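You operate a simulated robot arm through the tools that you are given. There is no shell and no other tool.

Carry out the task below with a simulated robot arm. There is one attempt and no reset: what you move stays moved.

JOB
Let the belt sort its three billets on auto at a 900 C limit, then stop it.
Fine: the black swing arm goes over the belt before the start.

Only the result counts: the job must be done as asked and must still hold three seconds after the hand-in. Knocking over, shifting, dropping, spilling or breaking anything else fails it.

ROBOT AND FRAMES
A 6-joint arm with a two-finger gripper, fixed in place. Base frame: the origin is at the foot of the arm, x ahead of it, y to its left, z up. Lengths are in m, angles in rad, forces in N, time in s.
Its first joint turns from -2.897 to 2.897 rad. Payload 2.45 kg.
Tool frame: the origin (TCP) lies between the finger pads and is the grasp point; the fingertips stand 0.02 m ahead of it; z points along the fingers, y is the line along which they close. The gripper opens to 0.14 m. The gripper's body begins 0.168 m behind the TCP.
Orientation is told as [roll, pitch, yaw] about the base's x, y, z axes, in that order, counted from this pose: with the fingers straight down and closing along the base's y, the tool's x points along the base's -x, its y along +y and its z along -z.

CONTROLS
- The arm moves only by the tool drive_tool. Its argument "motion" is one flat list of numbers, 7 for each row, row after row: the opening, from 0 (shut) to 1 (fully open), then the shift along the base's x, y, z in cm, then the turn, a rotation vector about the base's x, y, z in rad. In form: [claw, x, y, z, rx, ry, rz, claw, x, y, z, rx, ry, rz, ...]. A call has 1 to 20 rows; each row is the pose to reach, as a shift and turn from the pose commanded when the call began. Each row takes 0.2 s and may step no farther than 0.05 m and 0.15 rad from the row before; otherwise, or with a gripper value out of range, the whole call is refused. Where a pose cannot be reached the arm comes as near as it can. A force on the tool above 90 N (or 10 N above the force at the start of the call, whichever is more), or a blocked arm, ends the call early, and 0.2 s more pass. Each finger travels about 0.045 m/s and halts on what it meets, pressing with about 21 N; the grip force reading is that of the motor and also rises with nothing between the fingers. The clock runs only during rows and for 0.2 s after the last one: add rows that repeat a pose to give the fingers time. The reply holds the time, the measured pose of the TCP, the force on the tool along the base axes, the opening and the grip force, in the units named above and with some noise, with the torque about the TCP (base axes, N m) and any sound that the robot's microphone picked up, and new pictures: "pictures" is both (left out), scene, wrist or none.
- Cameras (640 x 400 px; columns grow to the right, rows downward): "scene" is fixed at [0.2053, 0.6396, 1.4833]; the picture's right is [-0.82, -0.57, 0.00], its down [-0.24, 0.35, -0.91] and it looks along [0.51, -0.75, -0.42] (base axes); focal length 214 px, centre (320, 200). "wrist" rides on the gripper at [0.078, 0.011, -0.209] in the tool frame; the picture's right is [-0.14, 0.99, 0.00], its down [-0.92, -0.13, -0.37] and it looks along [-0.36, -0.05, 0.93] (tool axes); focal length 280 px, centre (320, 200). There is no depth. A picture from a camera that has moved, and an enlarged one, comes with that camera's place and axes in the base frame and with its lens. The place of the scene camera against the robot may be out by one fixed shift of up to 0.025 m in any direction.
- inspect(camera, box): a new picture of the part [left, top, right, bottom] of that camera's present view, enlarged. It takes no simulated time.
- close_job(): hands the job in; it is judged then, once.

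Nothing tells you positions but the pictures and the camera data. Unless the task says otherwise, let go and move clear before handing in.

The tools are called after ">>>" as name(argument=value, ...) on one line, values as JSON. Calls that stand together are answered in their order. drive_tool: Moves the arm, as the interface text tells. Its arguments: {"type":"object","properties":{"motion":{"type":"array","items":{"type":"number"}},"pictures":{"type":"string","enum":["both","scene","wrist","none"]}},"required":["motion"]} The other tools are called the same way: inspect (camera, box) takes an enlarged picture of a part of a camera's view; close_job () hands the job in.

At the start:

```text
time_s: 0.0
tcp_pos: [0.5529, 0.1198, 1.5058]
orientation: [0.001, -0.002, 0.0]
ft_force: [0.5, 0.2, -0.4]
torque: [0.05, 0.02, 0.01]
width: 0.1401
finger_force: 0.1
```

scene: 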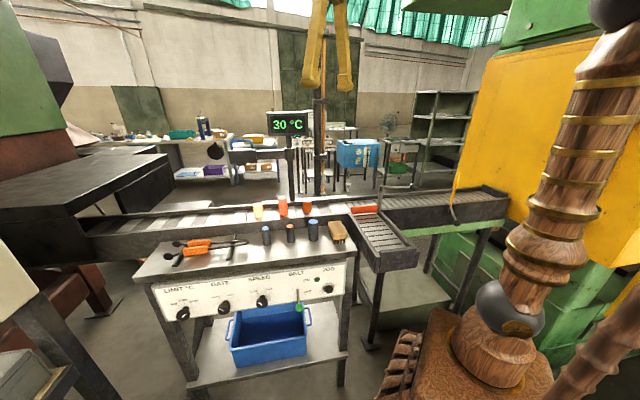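
wrist: 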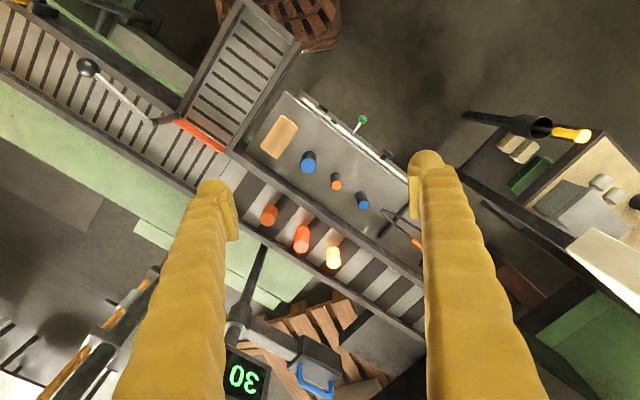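

I see a console with labelled knobs (limit, gate, speed, belt, job), a belt with three hot billets, a gauge showing 30 °C, and a hand lever near the side belt. I'll enlarge several parts before moving anything.

>>> inspect(camera="scene", box=[140, 230, 360, 370])

>>> inspect(camera="scene", box=[240, 90, 400, 230])

>>> inspect(camera="scene", box=[340, 160, 520, 280])

>>> inspect(camera="wrist", box=[220, 60, 420, 200])

>>> inspect(camera="wrist", box=[0, 0, 320, 200])

>>> inspect(camera="wrist", box=[120, 180, 440, 400])

```text
2.86 times, centred on (250, 300) of scene
camera zoom: at [0.2053, 0.6396, 1.4833], right [-0.82, -0.57, 0.0], down [-0.24, 0.35, -0.91], along [0.51, -0.75, -0.42], focal length 613 px, centre (520, -86)
```

zoom: 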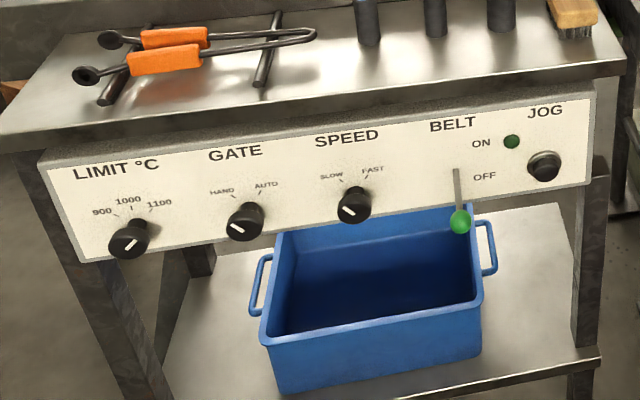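

```text
2.86 times, centred on (320, 160) of scene
camera zoom: at [0.2053, 0.6396, 1.4833], right [-0.82, -0.57, 0.0], down [-0.24, 0.35, -0.91], along [0.51, -0.75, -0.42], focal length 613 px, centre (320, 314)
```

zoom: 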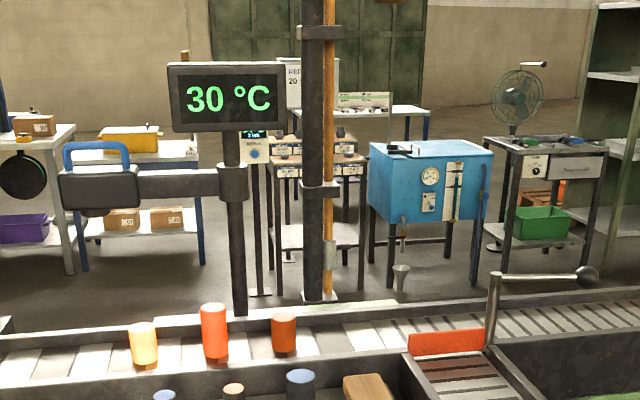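

```text
3.33 times, centred on (430, 220) of scene
camera zoom: at [0.2053, 0.6396, 1.4833], right [-0.82, -0.57, 0.0], down [-0.24, 0.35, -0.91], along [0.51, -0.75, -0.42], focal length 715 px, centre (-47, 133)
```

zoom: 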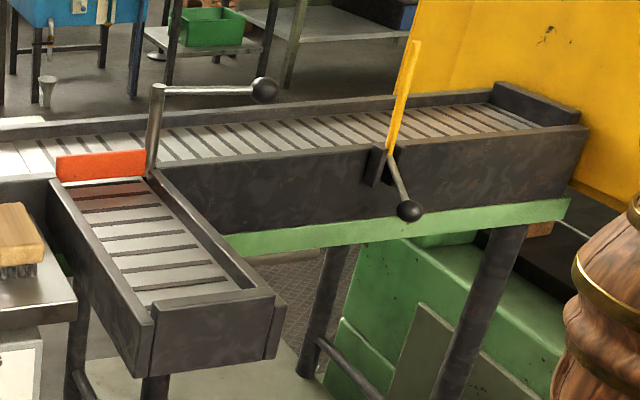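

```text
2.86 times, centred on (320, 130) of wrist
camera zoom: at [0.4746, 0.13, 1.7158], right [0.14, 0.99, 0.0], down [0.92, -0.13, 0.37], along [0.36, -0.05, -0.93], focal length 801 px, centre (320, 400)
```

zoom: 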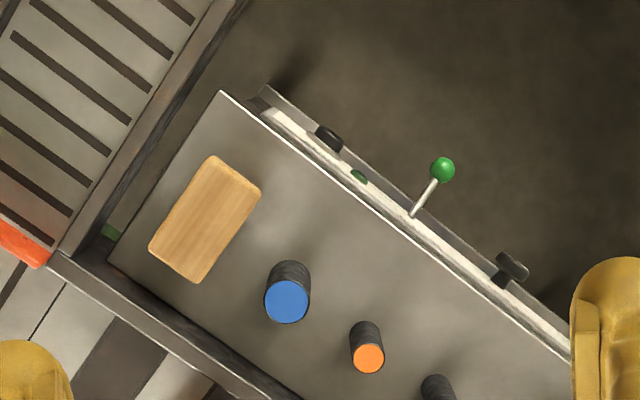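

```text
2.00 times, centred on (160, 100) of wrist
camera zoom: at [0.4746, 0.13, 1.7158], right [0.14, 0.99, 0.0], down [0.92, -0.13, 0.37], along [0.36, -0.05, -0.93], focal length 561 px, centre (640, 400)
```

zoom: 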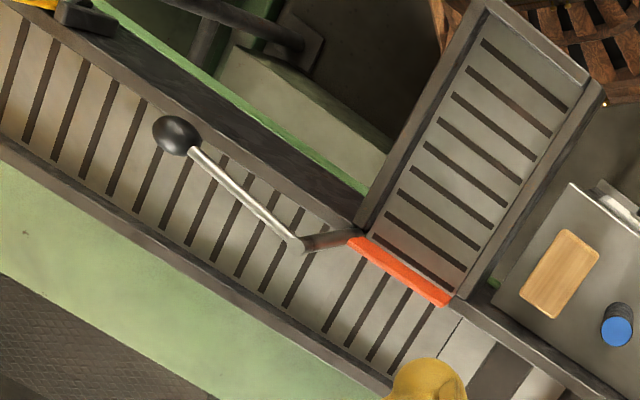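

```text
1.82 times, centred on (280, 290) of wrist
camera zoom: at [0.4746, 0.13, 1.7158], right [0.14, 0.99, 0.0], down [0.92, -0.13, 0.37], along [0.36, -0.05, -0.93], focal length 510 px, centre (393, 36)
```

zoom: 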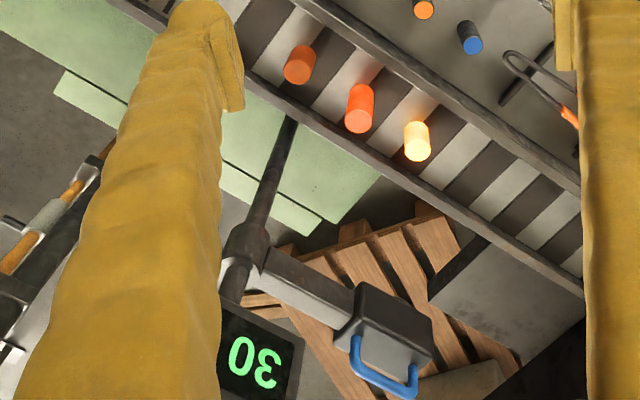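

The panel reads LIMIT (900/1000/1100), GATE (HAND/AUTO), SPEED (SLOW/FAST), the BELT lever and JOG. The black swing arm is the post-mounted pyrometer with a blue handle, now off the belt. I'll zoom in on the pointers next.

>>> inspect(camera="scene", box=[155, 280, 215, 320])

>>> inspect(camera="scene", box=[200, 275, 280, 325])

>>> inspect(camera="scene", box=[280, 260, 350, 315])

>>> inspect(camera="scene", box=[240, 180, 400, 250])

>>> inspect(camera="scene", box=[440, 160, 490, 230])

>>> inspect(camera="wrist", box=[0, 0, 130, 80])

>>> inspect(camera="wrist", box=[380, 80, 640, 320])

>>> inspect(camera="scene", box=[0, 100, 240, 270])

```text
10.00 times, centred on (185, 300) of scene
camera zoom: at [0.2053, 0.6396, 1.4833], right [-0.82, -0.57, 0.0], down [-0.24, 0.35, -0.91], along [0.51, -0.75, -0.42], focal length 2145 px, centre (1670, -800)
```

zoom: 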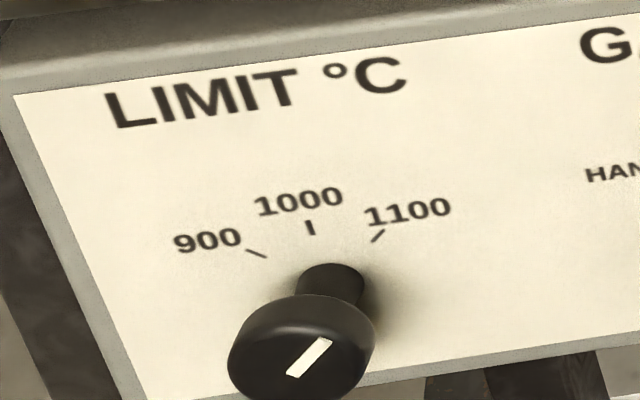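

```text
8.00 times, centred on (240, 300) of scene
camera zoom: at [0.2053, 0.6396, 1.4833], right [-0.82, -0.57, 0.0], down [-0.24, 0.35, -0.91], along [0.51, -0.75, -0.42], focal length 1716 px, centre (960, -600)
```

zoom: 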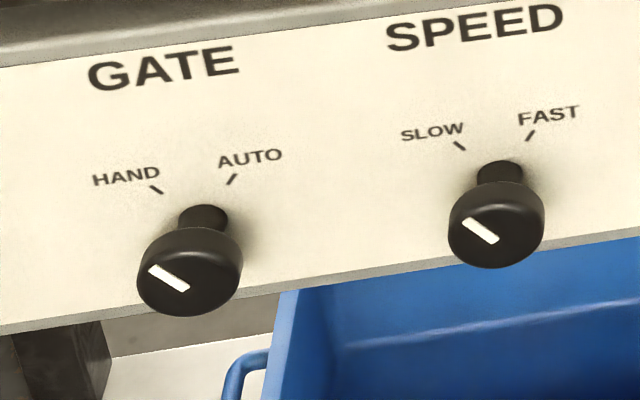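

```text
7.27 times, centred on (315, 288) of scene
camera zoom: at [0.2053, 0.6396, 1.4833], right [-0.82, -0.57, 0.0], down [-0.24, 0.35, -0.91], along [0.51, -0.75, -0.42], focal length 1560 px, centre (356, -436)
```

zoom: 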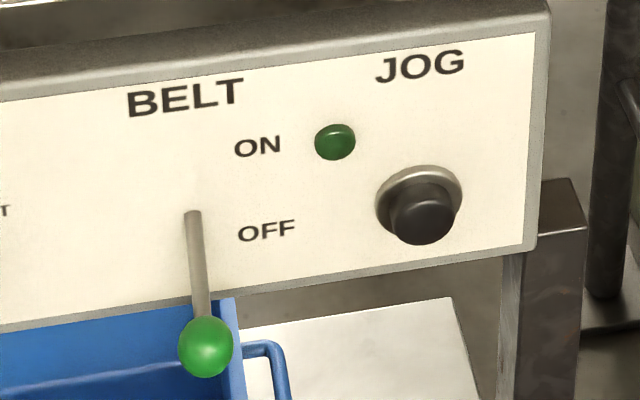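

```text
4.00 times, centred on (320, 215) of scene
camera zoom: at [0.2053, 0.6396, 1.4833], right [-0.82, -0.57, 0.0], down [-0.24, 0.35, -0.91], along [0.51, -0.75, -0.42], focal length 858 px, centre (320, 140)
```

zoom: 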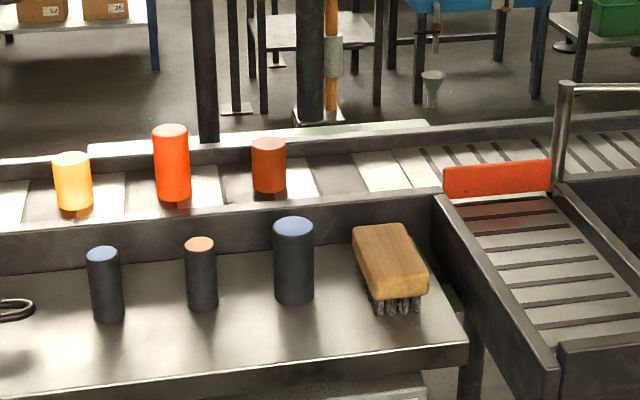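

```text
5.71 times, centred on (465, 195) of scene
camera zoom: at [0.2053, 0.6396, 1.4833], right [-0.82, -0.57, 0.0], down [-0.24, 0.35, -0.91], along [0.51, -0.75, -0.42], focal length 1226 px, centre (-509, 229)
```

zoom: 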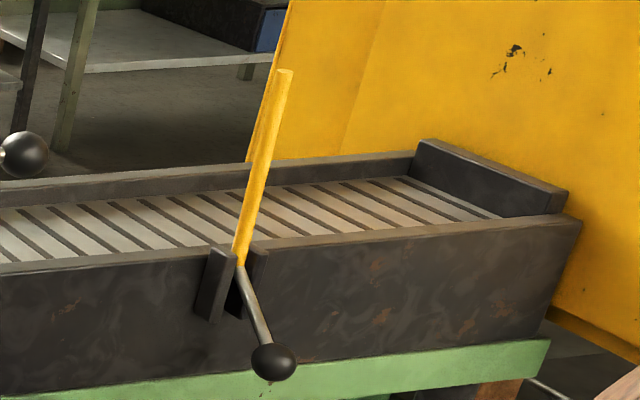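

```text
4.92 times, centred on (65, 40) of wrist
camera zoom: at [0.4746, 0.13, 1.7158], right [0.14, 0.99, 0.0], down [0.92, -0.13, 0.37], along [0.36, -0.05, -0.93], focal length 1380 px, centre (1575, 988)
```

zoom: 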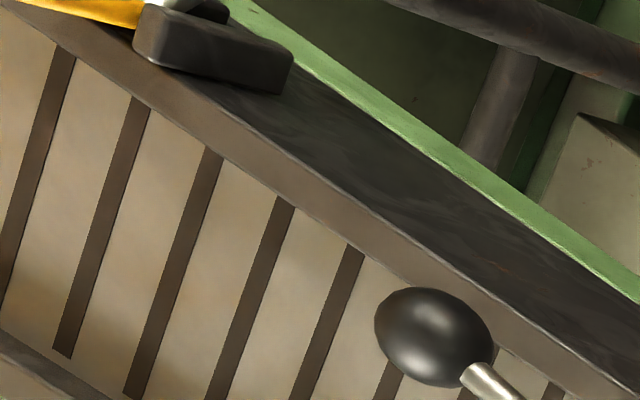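

```text
1.67 times, centred on (510, 200) of wrist
camera zoom: at [0.4746, 0.13, 1.7158], right [0.14, 0.99, 0.0], down [0.92, -0.13, 0.37], along [0.36, -0.05, -0.93], focal length 467 px, centre (3, 200)
```

zoom: 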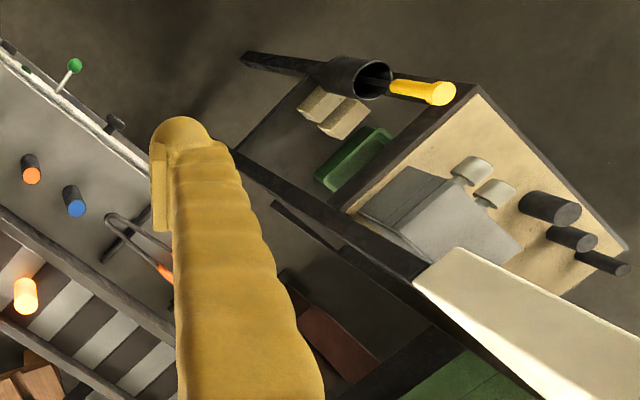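

```text
2.35 times, centred on (120, 185) of scene
camera zoom: at [0.2053, 0.6396, 1.4833], right [-0.82, -0.57, 0.0], down [-0.24, 0.35, -0.91], along [0.51, -0.75, -0.42], focal length 505 px, centre (791, 235)
```

zoom: 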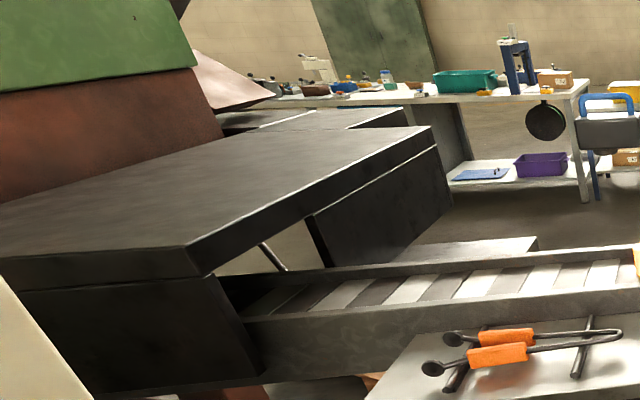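

LIMIT points at 1100, GATE at HAND, SPEED at SLOW, and the belt lever is down (OFF). I put the pyrometer post near (0.87, -0.09) with its arm reaching upstream along the belt to about (1.01, 0.06, 1.28). I'll move the wrist camera closer for better positions.

>>> drive_tool(motion=[1, 4, -1, 1, 0, 0, 0, 1, 8, -2, 2, 0, 0, 0, 1, 12, -3, 3, 0, 0, 0, 1, 16, -4, 4, 0, 0, 0], pictures="both")

```text
time_s: 1.0
tcp_pos: [0.7134, 0.0796, 1.5488]
orientation: [0.001, -0.002, -0.001]
ft_force: [-0.4, 1.0, 0.8]
torque: [0.02, -0.17, -0.01]
width: 0.1398
finger_force: 0.1
camera wrist: at [0.6348, 0.0899, 1.7576], right [0.14, 0.99, 0.0], down [0.92, -0.13, 0.37], along [0.37, -0.05, -0.93], focal length 280 px, centre (320, 200)
```

scene: 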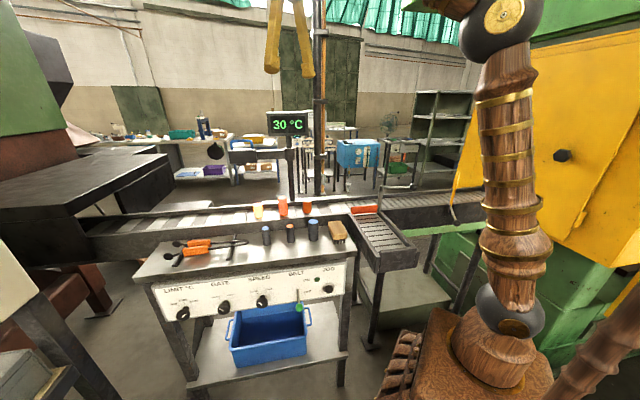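
wrist: 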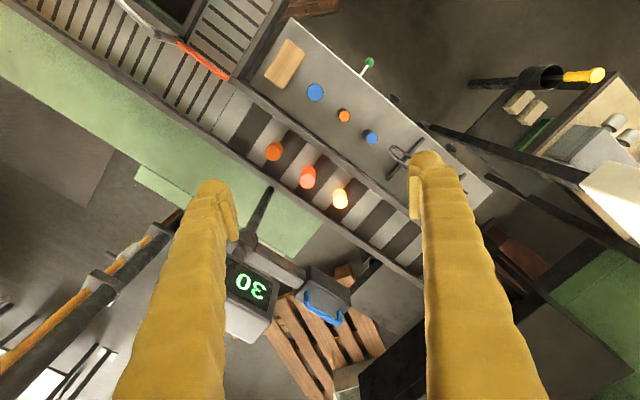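

The pyrometer and handle are now in clearer view. I'll enlarge them.

>>> inspect(camera="wrist", box=[210, 180, 410, 340])

>>> inspect(camera="wrist", box=[220, 0, 440, 220])

>>> inspect(camera="scene", box=[220, 110, 330, 220])

```text
2.50 times, centred on (310, 260) of wrist
camera zoom: at [0.6348, 0.0899, 1.7576], right [0.14, 0.99, 0.0], down [0.92, -0.13, 0.37], along [0.37, -0.05, -0.93], focal length 701 px, centre (345, 50)
```

zoom: 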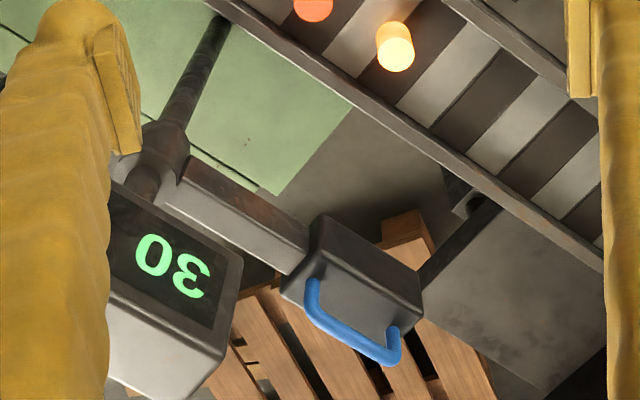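

```text
1.82 times, centred on (330, 110) of wrist
camera zoom: at [0.6348, 0.0899, 1.7576], right [0.14, 0.99, 0.0], down [0.92, -0.13, 0.37], along [0.37, -0.05, -0.93], focal length 510 px, centre (302, 364)
```

zoom: 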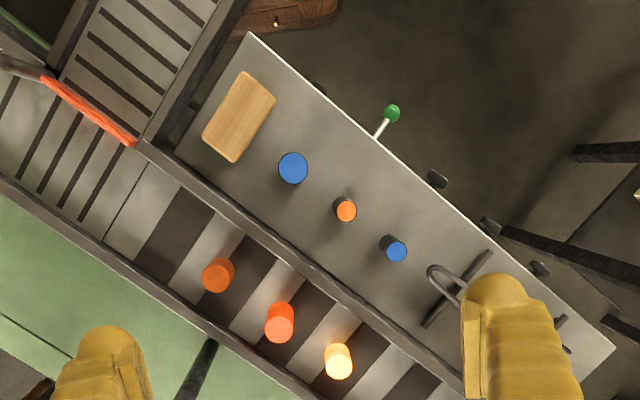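

```text
3.64 times, centred on (275, 165) of scene
camera zoom: at [0.2053, 0.6396, 1.4833], right [-0.82, -0.57, 0.0], down [-0.24, 0.35, -0.91], along [0.51, -0.75, -0.42], focal length 780 px, centre (484, 327)
```

zoom: 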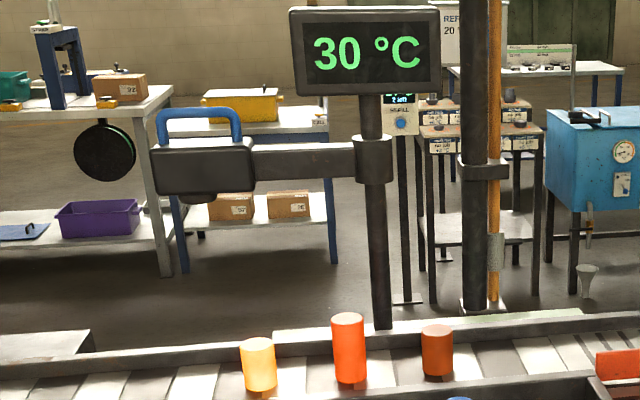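

Several views put the handle bar near (1.05, 0.04, 1.32) and the hub near (0.89, -0.10, 1.26). Next I'll tilt the tool forward in free space to test reach and look at the pyrometer from another angle.

>>> drive_tool(motion=[0.8, 3, 0, 0, 0, -0.14, 0, 0.7, 6, 0, 0, 0, -0.28, 0, 0.6, 9, 0, 0, 0, -0.42, 0, 0.6, 12, 0, 0, 0, -0.56, 0, 0.6, 15, 0, 0, 0, -0.7, 0, 0.6, 15, 0, 0, 0, -0.7, 0], pictures="both")

```text
time_s: 2.4
tcp_pos: [0.864, 0.0771, 1.5467]
orientation: [0.0, -0.702, -0.001]
ft_force: [-0.3, -0.7, -0.3]
torque: [0.0, -0.03, 0.02]
width: 0.0839
finger_force: 0.1
camera wrist: at [0.6687, 0.0897, 1.6561], right [0.11, 0.99, 0.09], down [0.47, -0.13, 0.88], along [0.88, -0.05, -0.47], focal length 280 px, centre (320, 200)
```

scene: 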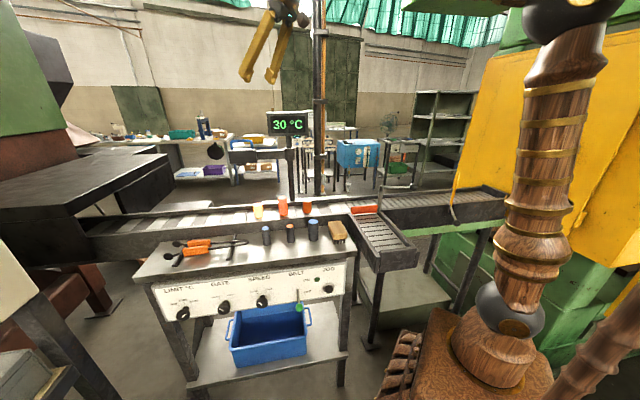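
wrist: 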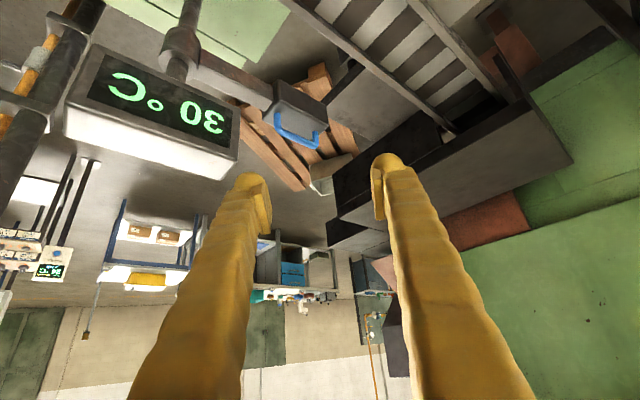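

>>> inspect(camera="wrist", box=[60, 0, 380, 200])

>>> inspect(camera="wrist", box=[220, 50, 380, 150])

```text
2.00 times, centred on (220, 100) of wrist
camera zoom: at [0.6687, 0.0897, 1.6561], right [0.11, 0.99, 0.09], down [0.47, -0.13, 0.88], along [0.88, -0.05, -0.47], focal length 561 px, centre (520, 400)
```

zoom: 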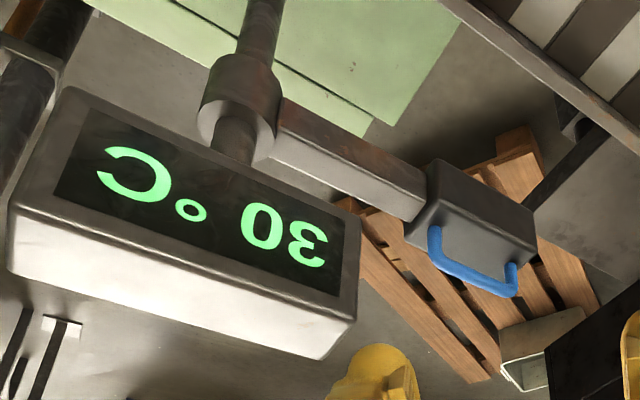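

```text
4.00 times, centred on (300, 100) of wrist
camera zoom: at [0.6687, 0.0897, 1.6561], right [0.11, 0.99, 0.09], down [0.47, -0.13, 0.88], along [0.88, -0.05, -0.47], focal length 1122 px, centre (400, 600)
```

zoom: 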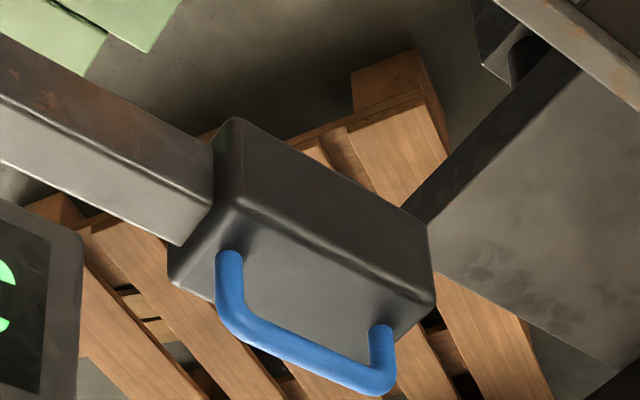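

Triangulating three wrist views gives the handle bar from (1.018, 0.011) to (1.078, 0.069) at z≈1.325, lying parallel to the belt. The hub is near (0.897, -0.10), with the display directly above it. I'll test reach toward the handle while staying above it.

>>> drive_tool(motion=[0.6, 3, -0.5, -2, 0, 0.07, 0, 0.6, 6, -1, -4, 0, 0.14, 0, 0.6, 9, -1.5, -7, 0, 0.21, 0, 0.6, 11.5, -2, -9.5, 0, 0.28, 0, 0.6, 13.6, -2.7, -12, 0, 0.35, 0, 0.6, 13.6, -2.7, -12, 0, 0.35, 0], pictures="both")

```text
time_s: 3.8
tcp_pos: [0.9996, 0.051, 1.4265]
orientation: [0.0, -0.349, 0.001]
ft_force: [-0.8, 0.1, 0.1]
torque: [0.01, 0.0, -0.02]
width: 0.0841
finger_force: 0.0
camera wrist: at [0.8538, 0.0625, 1.5963], right [0.13, 0.99, 0.05], down [0.74, -0.13, 0.66], along [0.66, -0.05, -0.75], focal length 280 px, centre (320, 200)
```

scene: 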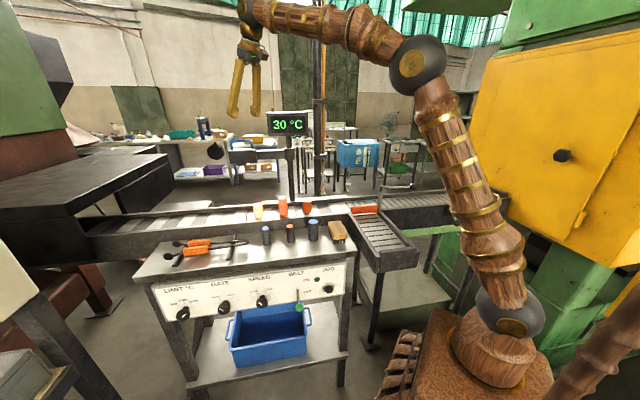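
wrist: 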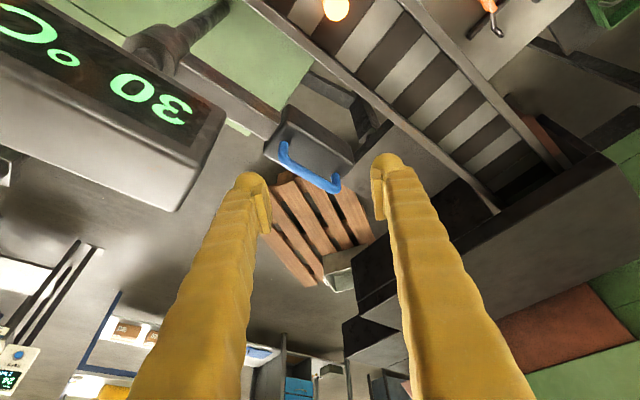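

Reach is good here. I'll zoom in on the head to fix the grip point.

>>> inspect(camera="wrist", box=[240, 80, 400, 200])

>>> inspect(camera="wrist", box=[80, 0, 320, 200])

```text
3.33 times, centred on (320, 140) of wrist
camera zoom: at [0.8538, 0.0625, 1.5963], right [0.13, 0.99, 0.05], down [0.74, -0.13, 0.66], along [0.66, -0.05, -0.75], focal length 935 px, centre (320, 400)
```

zoom: 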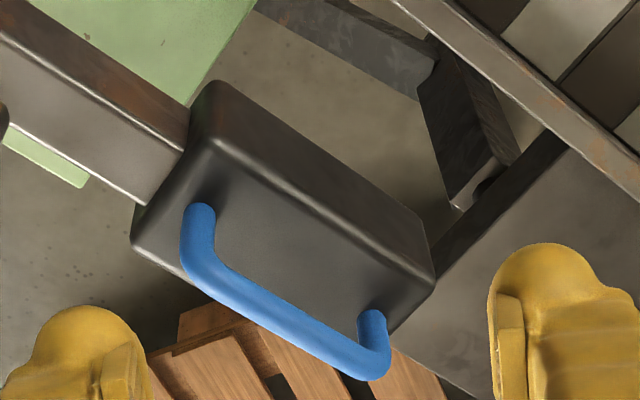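

```text
2.00 times, centred on (200, 100) of wrist
camera zoom: at [0.8538, 0.0625, 1.5963], right [0.13, 0.99, 0.05], down [0.74, -0.13, 0.66], along [0.66, -0.05, -0.75], focal length 561 px, centre (560, 400)
```

zoom: 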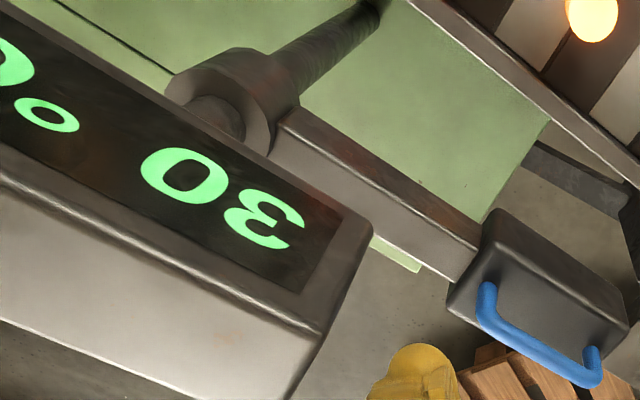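

The handle bar centre refines to about (1.055, 0.037, 1.320), with the head top near 1.285. I'll straighten the tool to vertical above it and then yaw so the fingers close across the bar.

>>> drive_tool(motion=[0.5, 1, -0.4, 1, 0, 0.12, 0, 0.45, 2, -0.8, 1, 0, 0.24, 0, 0.43, 3.5, -1.2, 1, 0, 0.349, 0, 0.43, 4.5, -1.3, 1, 0, 0.349, 0, 0.43, 5.5, -1.4, 1, 0, 0.349, 0, 0.43, 5.5, -1.4, 1, 0, 0.349, 0], pictures="none")

>>> drive_tool(motion=[0.43, 0, 0, 0, 0, 0, 0.13, 0.43, 0, 0, 0, 0, 0, 0.26, 0.43, 0, 0, 0, 0, 0, 0.39, 0.43, 0, 0, 0, 0, 0, 0.52, 0.43, 0, 0, 0, 0, 0, 0.65, 0.43, 0, 0, 0, 0, 0, 0.77, 0.43, 0, 0, 0, 0, 0, 0.77], pictures="both")

```text
time_s: 5.2
tcp_pos: [0.9943, 0.038, 1.3899]
orientation: [0.0, -0.006, 0.001]
ft_force: [1.0, 0.3, -0.3]
torque: [0.03, -0.02, 0.0]
width: 0.0601
finger_force: 0.0
out of reach, approached as far as the arm can: row 2, 3, 4, 5, 6
```

```text
time_s: 6.8
tcp_pos: [0.9943, 0.0368, 1.3902]
orientation: [-0.002, -0.003, 0.772]
ft_force: [-0.5, 0.1, -0.8]
torque: [-0.01, 0.02, -0.01]
width: 0.0603
finger_force: 0.2
camera wrist: at [0.9299, -0.0108, 1.599], right [-0.59, 0.81, 0.0], down [0.75, 0.55, 0.37], along [0.3, 0.22, -0.93], focal length 280 px, centre (320, 200)
```

scene: 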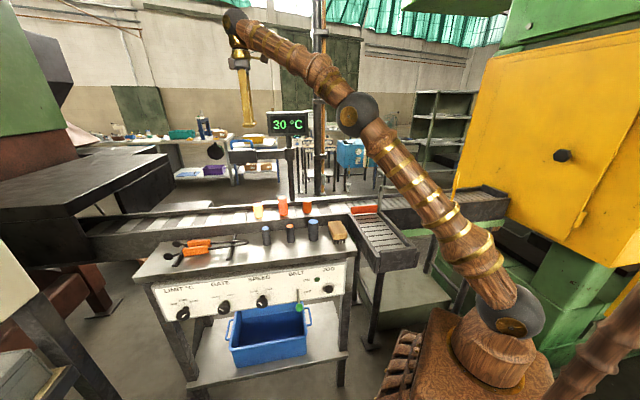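
wrist: 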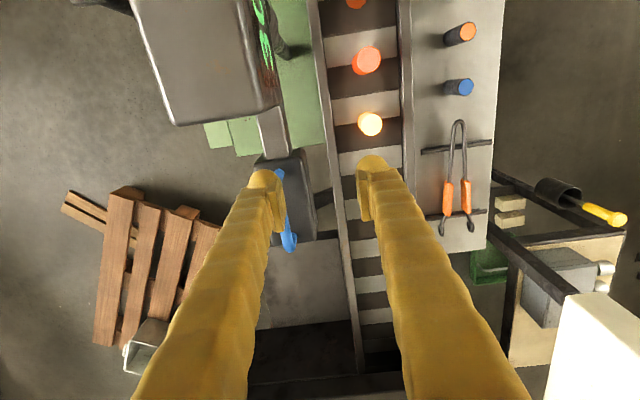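

With the tool vertical the limit is about 0.994 m, so I need a tilt of about 0.3 rad along the bar to reach the handle. I'll move to a tilted hover above it.

>>> drive_tool(motion=[0.43, 1, -0.3, 0.2, 0.07, -0.072, 0, 0.43, 2, -0.8, 0.4, 0.139, -0.143, 0, 0.43, 3.2, -1.2, 0.4, 0.209, -0.215, 0, 0.43, 4.6, -1.5, 0.4, 0.209, -0.215, 0, 0.43, 4.6, -1.5, 0.4, 0.209, -0.215, 0], pictures="both")

```text
time_s: 8.0
tcp_pos: [1.0423, 0.0205, 1.3944]
orientation: [0.0, -0.302, 0.772]
ft_force: [-0.2, 0.1, -0.9]
torque: [0.02, -0.03, 0.02]
width: 0.0598
finger_force: 0.0
camera wrist: at [0.9351, -0.0669, 1.5715], right [-0.6, 0.8, 0.04], down [0.64, 0.44, 0.63], along [0.48, 0.4, -0.78], focal length 280 px, centre (320, 200)
```

scene: 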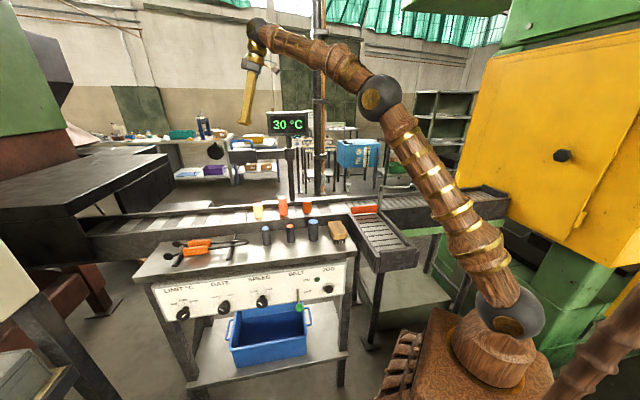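
wrist: 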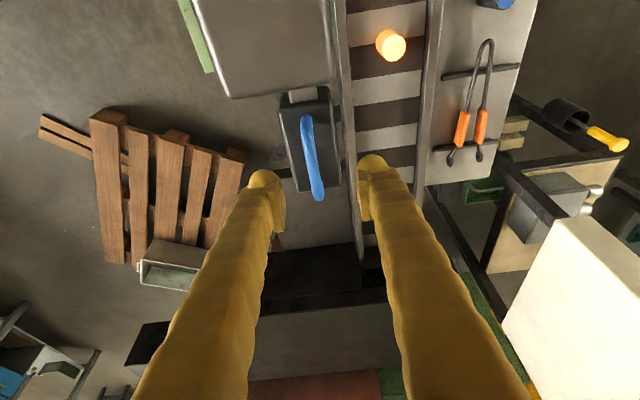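

>>> inspect(camera="wrist", box=[240, 80, 400, 220])

```text
2.86 times, centred on (320, 150) of wrist
camera zoom: at [0.9351, -0.0669, 1.5715], right [-0.6, 0.8, 0.04], down [0.64, 0.44, 0.63], along [0.48, 0.4, -0.78], focal length 801 px, centre (320, 343)
```

zoom: 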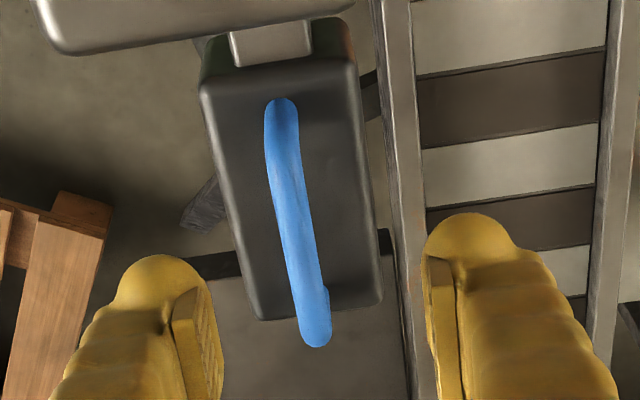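

The bar lies between the fingers and parallel to them. I'll descend along the tool axis and then close on the handle.

>>> drive_tool(motion=[0.43, 0.5, 0.1, -2.5, 0, 0, 0, 0.43, 1, 0.4, -4.5, 0, 0, 0, 0.43, 1.5, 0.75, -6.7, 0, 0, 0, 0.43, 1.5, 0.75, -6.7, 0, 0, 0], pictures="both")

>>> inspect(camera="wrist", box=[240, 80, 400, 220])

>>> inspect(camera="scene", box=[220, 80, 330, 180])

```text
time_s: 9.0
tcp_pos: [1.0567, 0.0273, 1.3275]
orientation: [0.0, -0.3, 0.77]
ft_force: [-0.6, -0.3, 0.8]
torque: [-0.01, 0.03, 0.0]
width: 0.0602
finger_force: 0.1
camera wrist: at [0.9503, -0.0596, 1.5047], right [-0.6, 0.8, 0.04], down [0.64, 0.44, 0.62], along [0.48, 0.4, -0.78], focal length 280 px, centre (320, 200)
```

scene: 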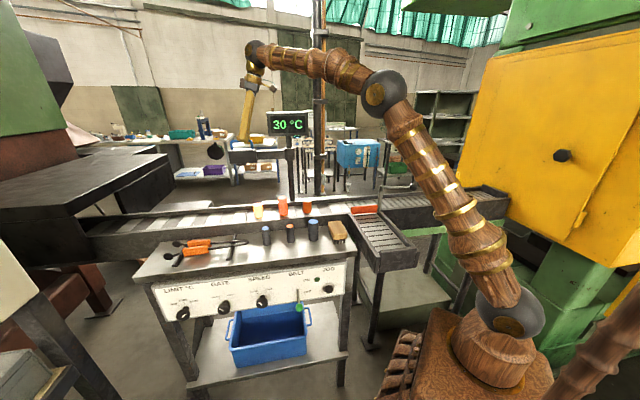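
wrist: 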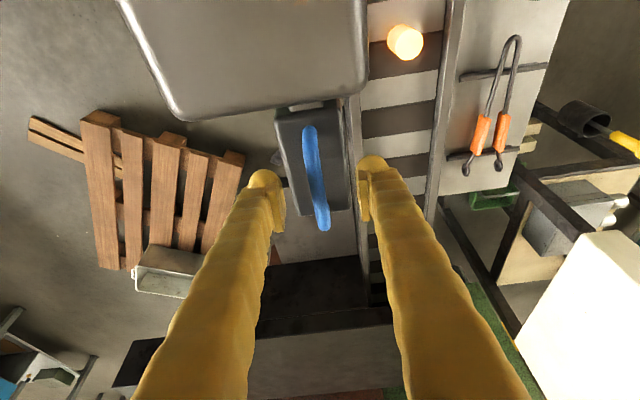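

```text
2.86 times, centred on (320, 150) of wrist
camera zoom: at [0.9503, -0.0596, 1.5047], right [-0.6, 0.8, 0.04], down [0.64, 0.44, 0.62], along [0.48, 0.4, -0.78], focal length 801 px, centre (320, 343)
```

zoom: 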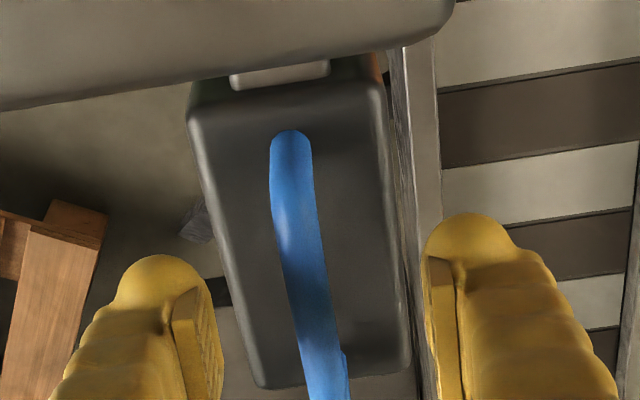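

```text
4.00 times, centred on (275, 130) of scene
camera zoom: at [0.2053, 0.6396, 1.4833], right [-0.82, -0.57, 0.0], down [-0.24, 0.35, -0.91], along [0.51, -0.75, -0.42], focal length 858 px, centre (500, 480)
```

zoom: 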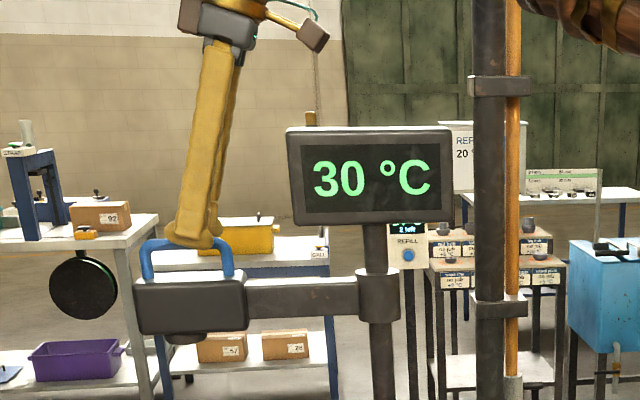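

The fingers straddle the bar but only just cover it. I'll go 1 cm deeper along the tool axis and close to a loose capture of about 22 mm around the 12 mm bar.

>>> drive_tool(motion=[0.43, 0.1, 0.1, -0.5, 0, 0, 0, 0.43, 0.2, 0.2, -0.9, 0, 0, 0, 0.3, 0.2, 0.2, -0.9, 0, 0, 0, 0.157, 0.2, 0.2, -0.9, 0, 0, 0, 0.157, 0.2, 0.2, -0.9, 0, 0, 0, 0.157, 0.2, 0.2, -0.9, 0, 0, 0, 0.157, 0.2, 0.2, -0.9, 0, 0, 0], pictures="both")

>>> inspect(camera="scene", box=[220, 80, 330, 180])

>>> inspect(camera="wrist", box=[240, 80, 400, 220])

```text
time_s: 10.6
tcp_pos: [1.0575, 0.0315, 1.3198]
orientation: [0.001, -0.3, 0.77]
ft_force: [-1.1, 0.3, -0.7]
torque: [-0.02, 0.0, -0.01]
width: 0.0219
finger_force: 0.0
camera wrist: at [0.9521, -0.0569, 1.496], right [-0.6, 0.8, 0.04], down [0.64, 0.44, 0.62], along [0.48, 0.4, -0.78], focal length 280 px, centre (320, 200)
```

scene: 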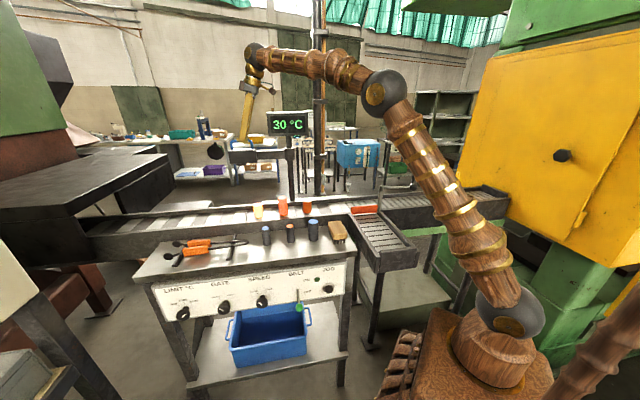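
wrist: 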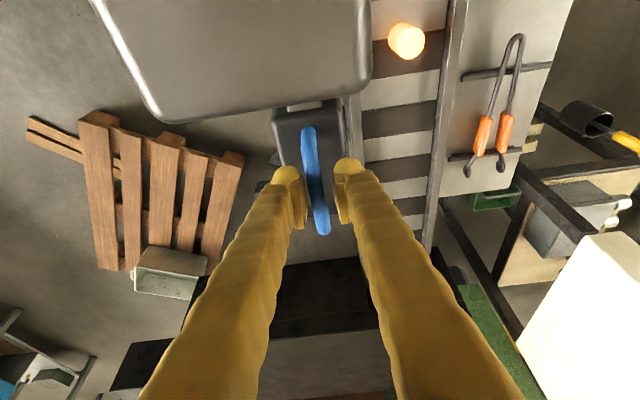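

```text
4.00 times, centred on (275, 130) of scene
camera zoom: at [0.2053, 0.6396, 1.4833], right [-0.82, -0.57, 0.0], down [-0.24, 0.35, -0.91], along [0.51, -0.75, -0.42], focal length 858 px, centre (500, 480)
```

zoom: 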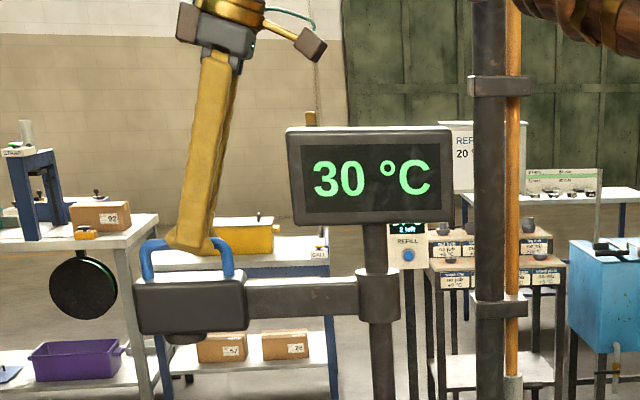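

```text
2.86 times, centred on (320, 150) of wrist
camera zoom: at [0.9521, -0.0569, 1.496], right [-0.6, 0.8, 0.04], down [0.64, 0.44, 0.62], along [0.48, 0.4, -0.78], focal length 801 px, centre (320, 343)
```

zoom: 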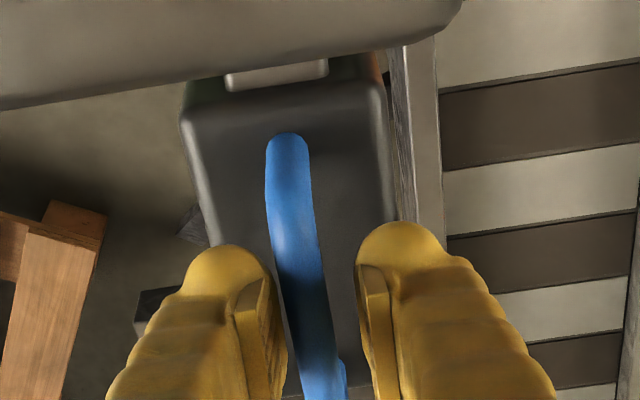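

The bar is captured with its centre about 1 cm above the fingertips. I'll go 0.7 cm deeper, then swing about the hub at (0.909, -0.108) in small steps, watching the forces.

>>> drive_tool(motion=[0.157, 0.15, 0.15, -0.67, 0, 0, 0, 0.157, 0.15, 0.15, -0.67, 0, 0, 0, 0.157, -1.0, 1.3, -0.67, 0, 0, 0.08, 0.157, -2.24, 2.35, -0.67, 0, 0, 0.16, 0.157, -3.56, 3.3, -0.67, 0, 0, 0.24, 0.157, -4.95, 4.14, -0.67, 0, 0, 0.32, 0.157, -6.4, 4.86, -0.67, 0, 0, 0.4, 0.157, -6.4, 4.86, -0.67, 0, 0, 0.4], pictures="both")

>>> inspect(camera="scene", box=[220, 80, 330, 220])

>>> inspect(camera="wrist", box=[220, 60, 420, 220])

```text
time_s: 12.4
tcp_pos: [0.9944, 0.0788, 1.3116]
orientation: [-0.001, -0.301, 1.172]
ft_force: [-0.4, -0.6, -0.1]
torque: [0.02, -0.03, 0.03]
width: 0.0219
finger_force: 0.0
camera wrist: at [0.93, -0.0426, 1.4888], right [-0.86, 0.51, 0.04], down [0.42, 0.66, 0.62], along [0.29, 0.56, -0.78], focal length 280 px, centre (320, 200)
```

scene: 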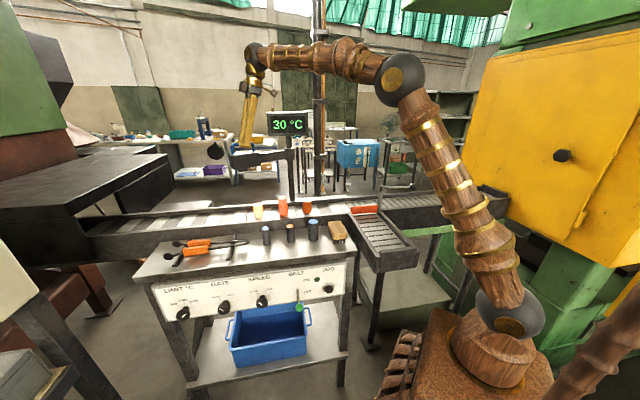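
wrist: 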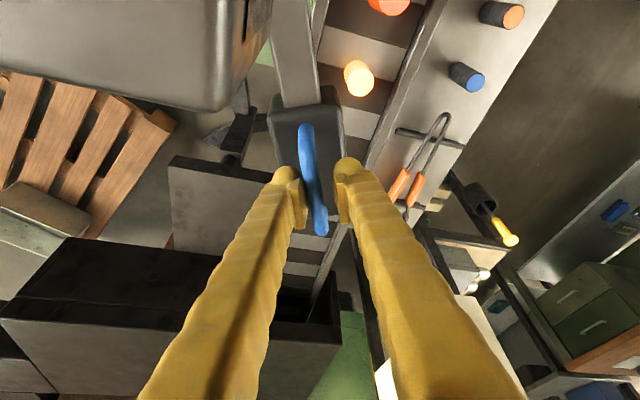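

```text
2.86 times, centred on (275, 150) of scene
camera zoom: at [0.2053, 0.6396, 1.4833], right [-0.82, -0.57, 0.0], down [-0.24, 0.35, -0.91], along [0.51, -0.75, -0.42], focal length 613 px, centre (449, 343)
```

zoom: 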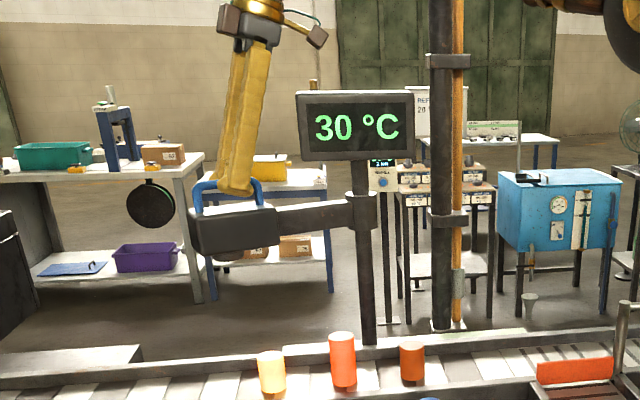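

```text
2.50 times, centred on (320, 140) of wrist
camera zoom: at [0.93, -0.0426, 1.4888], right [-0.86, 0.51, 0.04], down [0.42, 0.66, 0.62], along [0.29, 0.56, -0.78], focal length 701 px, centre (320, 350)
```

zoom: 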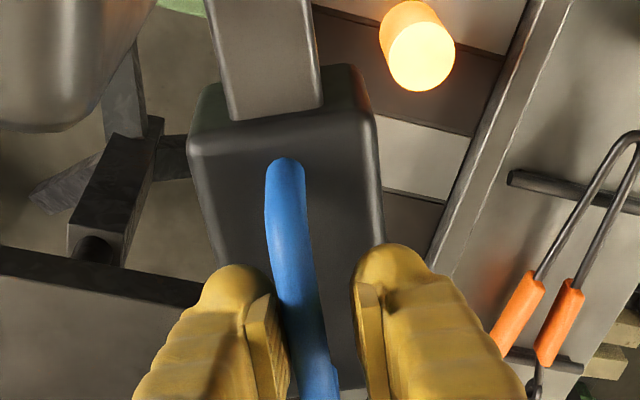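

The swing is going smoothly with negligible force. I'll continue the arc and check the display when the head passes over the belt.

>>> drive_tool(motion=[0.157, -1.52, 0.62, 0, 0, 0, 0.08, 0.157, -3.09, 1.12, 0, 0, 0, 0.16, 0.157, -4.69, 1.49, 0, 0, 0, 0.24, 0.157, -6.31, 1.74, 0, 0, 0, 0.32, 0.157, -7.94, 1.85, 0, 0, 0, 0.4, 0.157, -9.6, 1.83, 0, 0, 0, 0.48, 0.157, -9.6, 1.83, 0, 0, 0, 0.48], pictures="both")

>>> inspect(camera="scene", box=[220, 80, 330, 220])

```text
time_s: 14.0
tcp_pos: [0.8974, 0.0972, 1.312]
orientation: [-0.001, -0.3, 1.652]
ft_force: [0.0, 0.2, -0.2]
torque: [-0.03, -0.01, -0.01]
width: 0.0222
finger_force: 0.0
camera wrist: at [0.898, -0.0402, 1.4888], right [-1.0, 0.05, 0.04], down [0.07, 0.78, 0.62], along [0.0, 0.63, -0.78], focal length 280 px, centre (320, 200)
```

scene: 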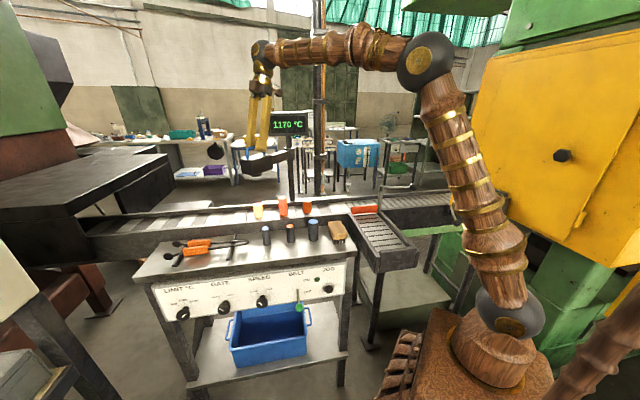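
wrist: 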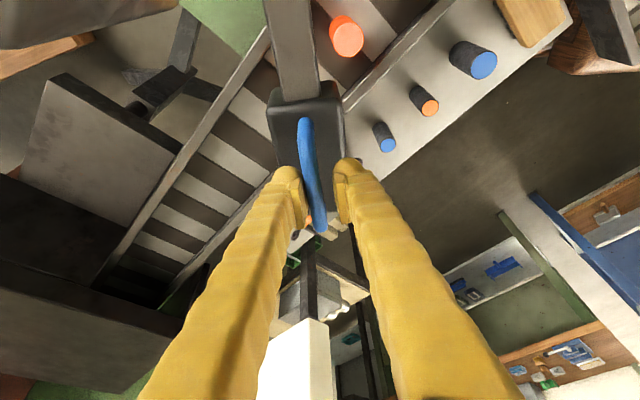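

```text
2.86 times, centred on (275, 150) of scene
camera zoom: at [0.2053, 0.6396, 1.4833], right [-0.82, -0.57, 0.0], down [-0.24, 0.35, -0.91], along [0.51, -0.75, -0.42], focal length 613 px, centre (449, 343)
```

zoom: 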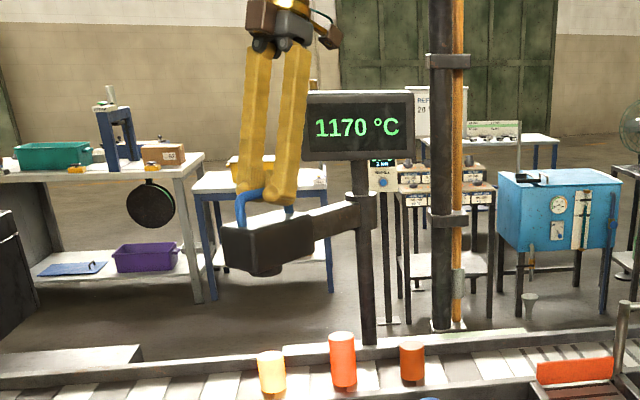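

The display reads 1170 °C, so the sensor is now above the left billet and does respond to position. To read all three it should sit downstream of the right-hand billet, before the gate, so I'll keep swinging in short steps and watch for a stop.

>>> drive_tool(motion=[0.157, -1.64, -0.16, 0, 0, 0, 0.08, 0.157, -3.26, -0.45, 0, 0, 0, 0.16, 0.157, -4.84, -0.86, 0, 0, 0, 0.24, 0.157, -6.4, -1.41, 0, 0, 0, 0.32, 0.157, -7.9, -2.07, 0, 0, 0, 0.4], pictures="both")

>>> inspect(camera="scene", box=[220, 80, 330, 220])

```text
time_s: 15.2
tcp_pos: [0.8186, 0.0776, 1.3124]
orientation: [-0.001, -0.302, 2.05]
ft_force: [-0.7, 0.6, -0.6]
torque: [0.01, -0.01, -0.03]
width: 0.0219
finger_force: 0.1
camera wrist: at [0.8718, -0.0491, 1.4891], right [-0.94, -0.34, 0.04], down [-0.24, 0.74, 0.63], along [-0.24, 0.58, -0.78], focal length 280 px, centre (320, 200)
```

scene: 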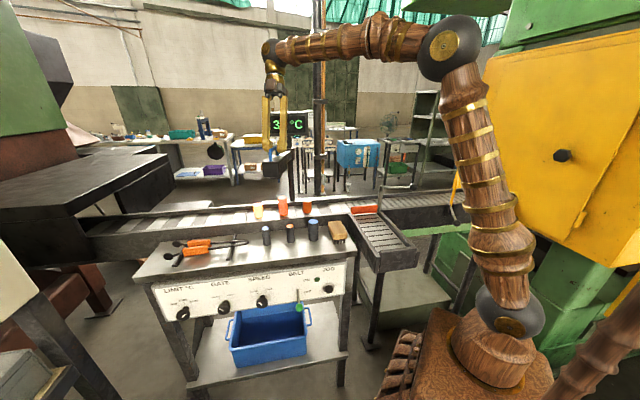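
wrist: 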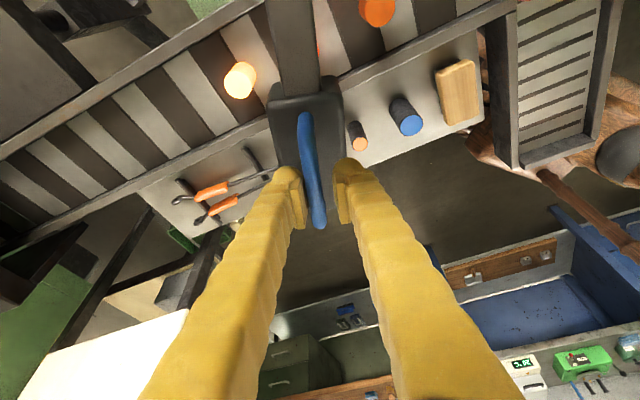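

```text
2.86 times, centred on (275, 150) of scene
camera zoom: at [0.2053, 0.6396, 1.4833], right [-0.82, -0.57, 0.0], down [-0.24, 0.35, -0.91], along [0.51, -0.75, -0.42], focal length 613 px, centre (449, 343)
```

zoom: 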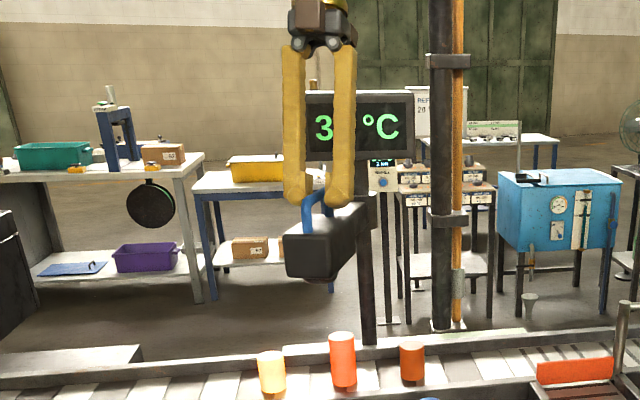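

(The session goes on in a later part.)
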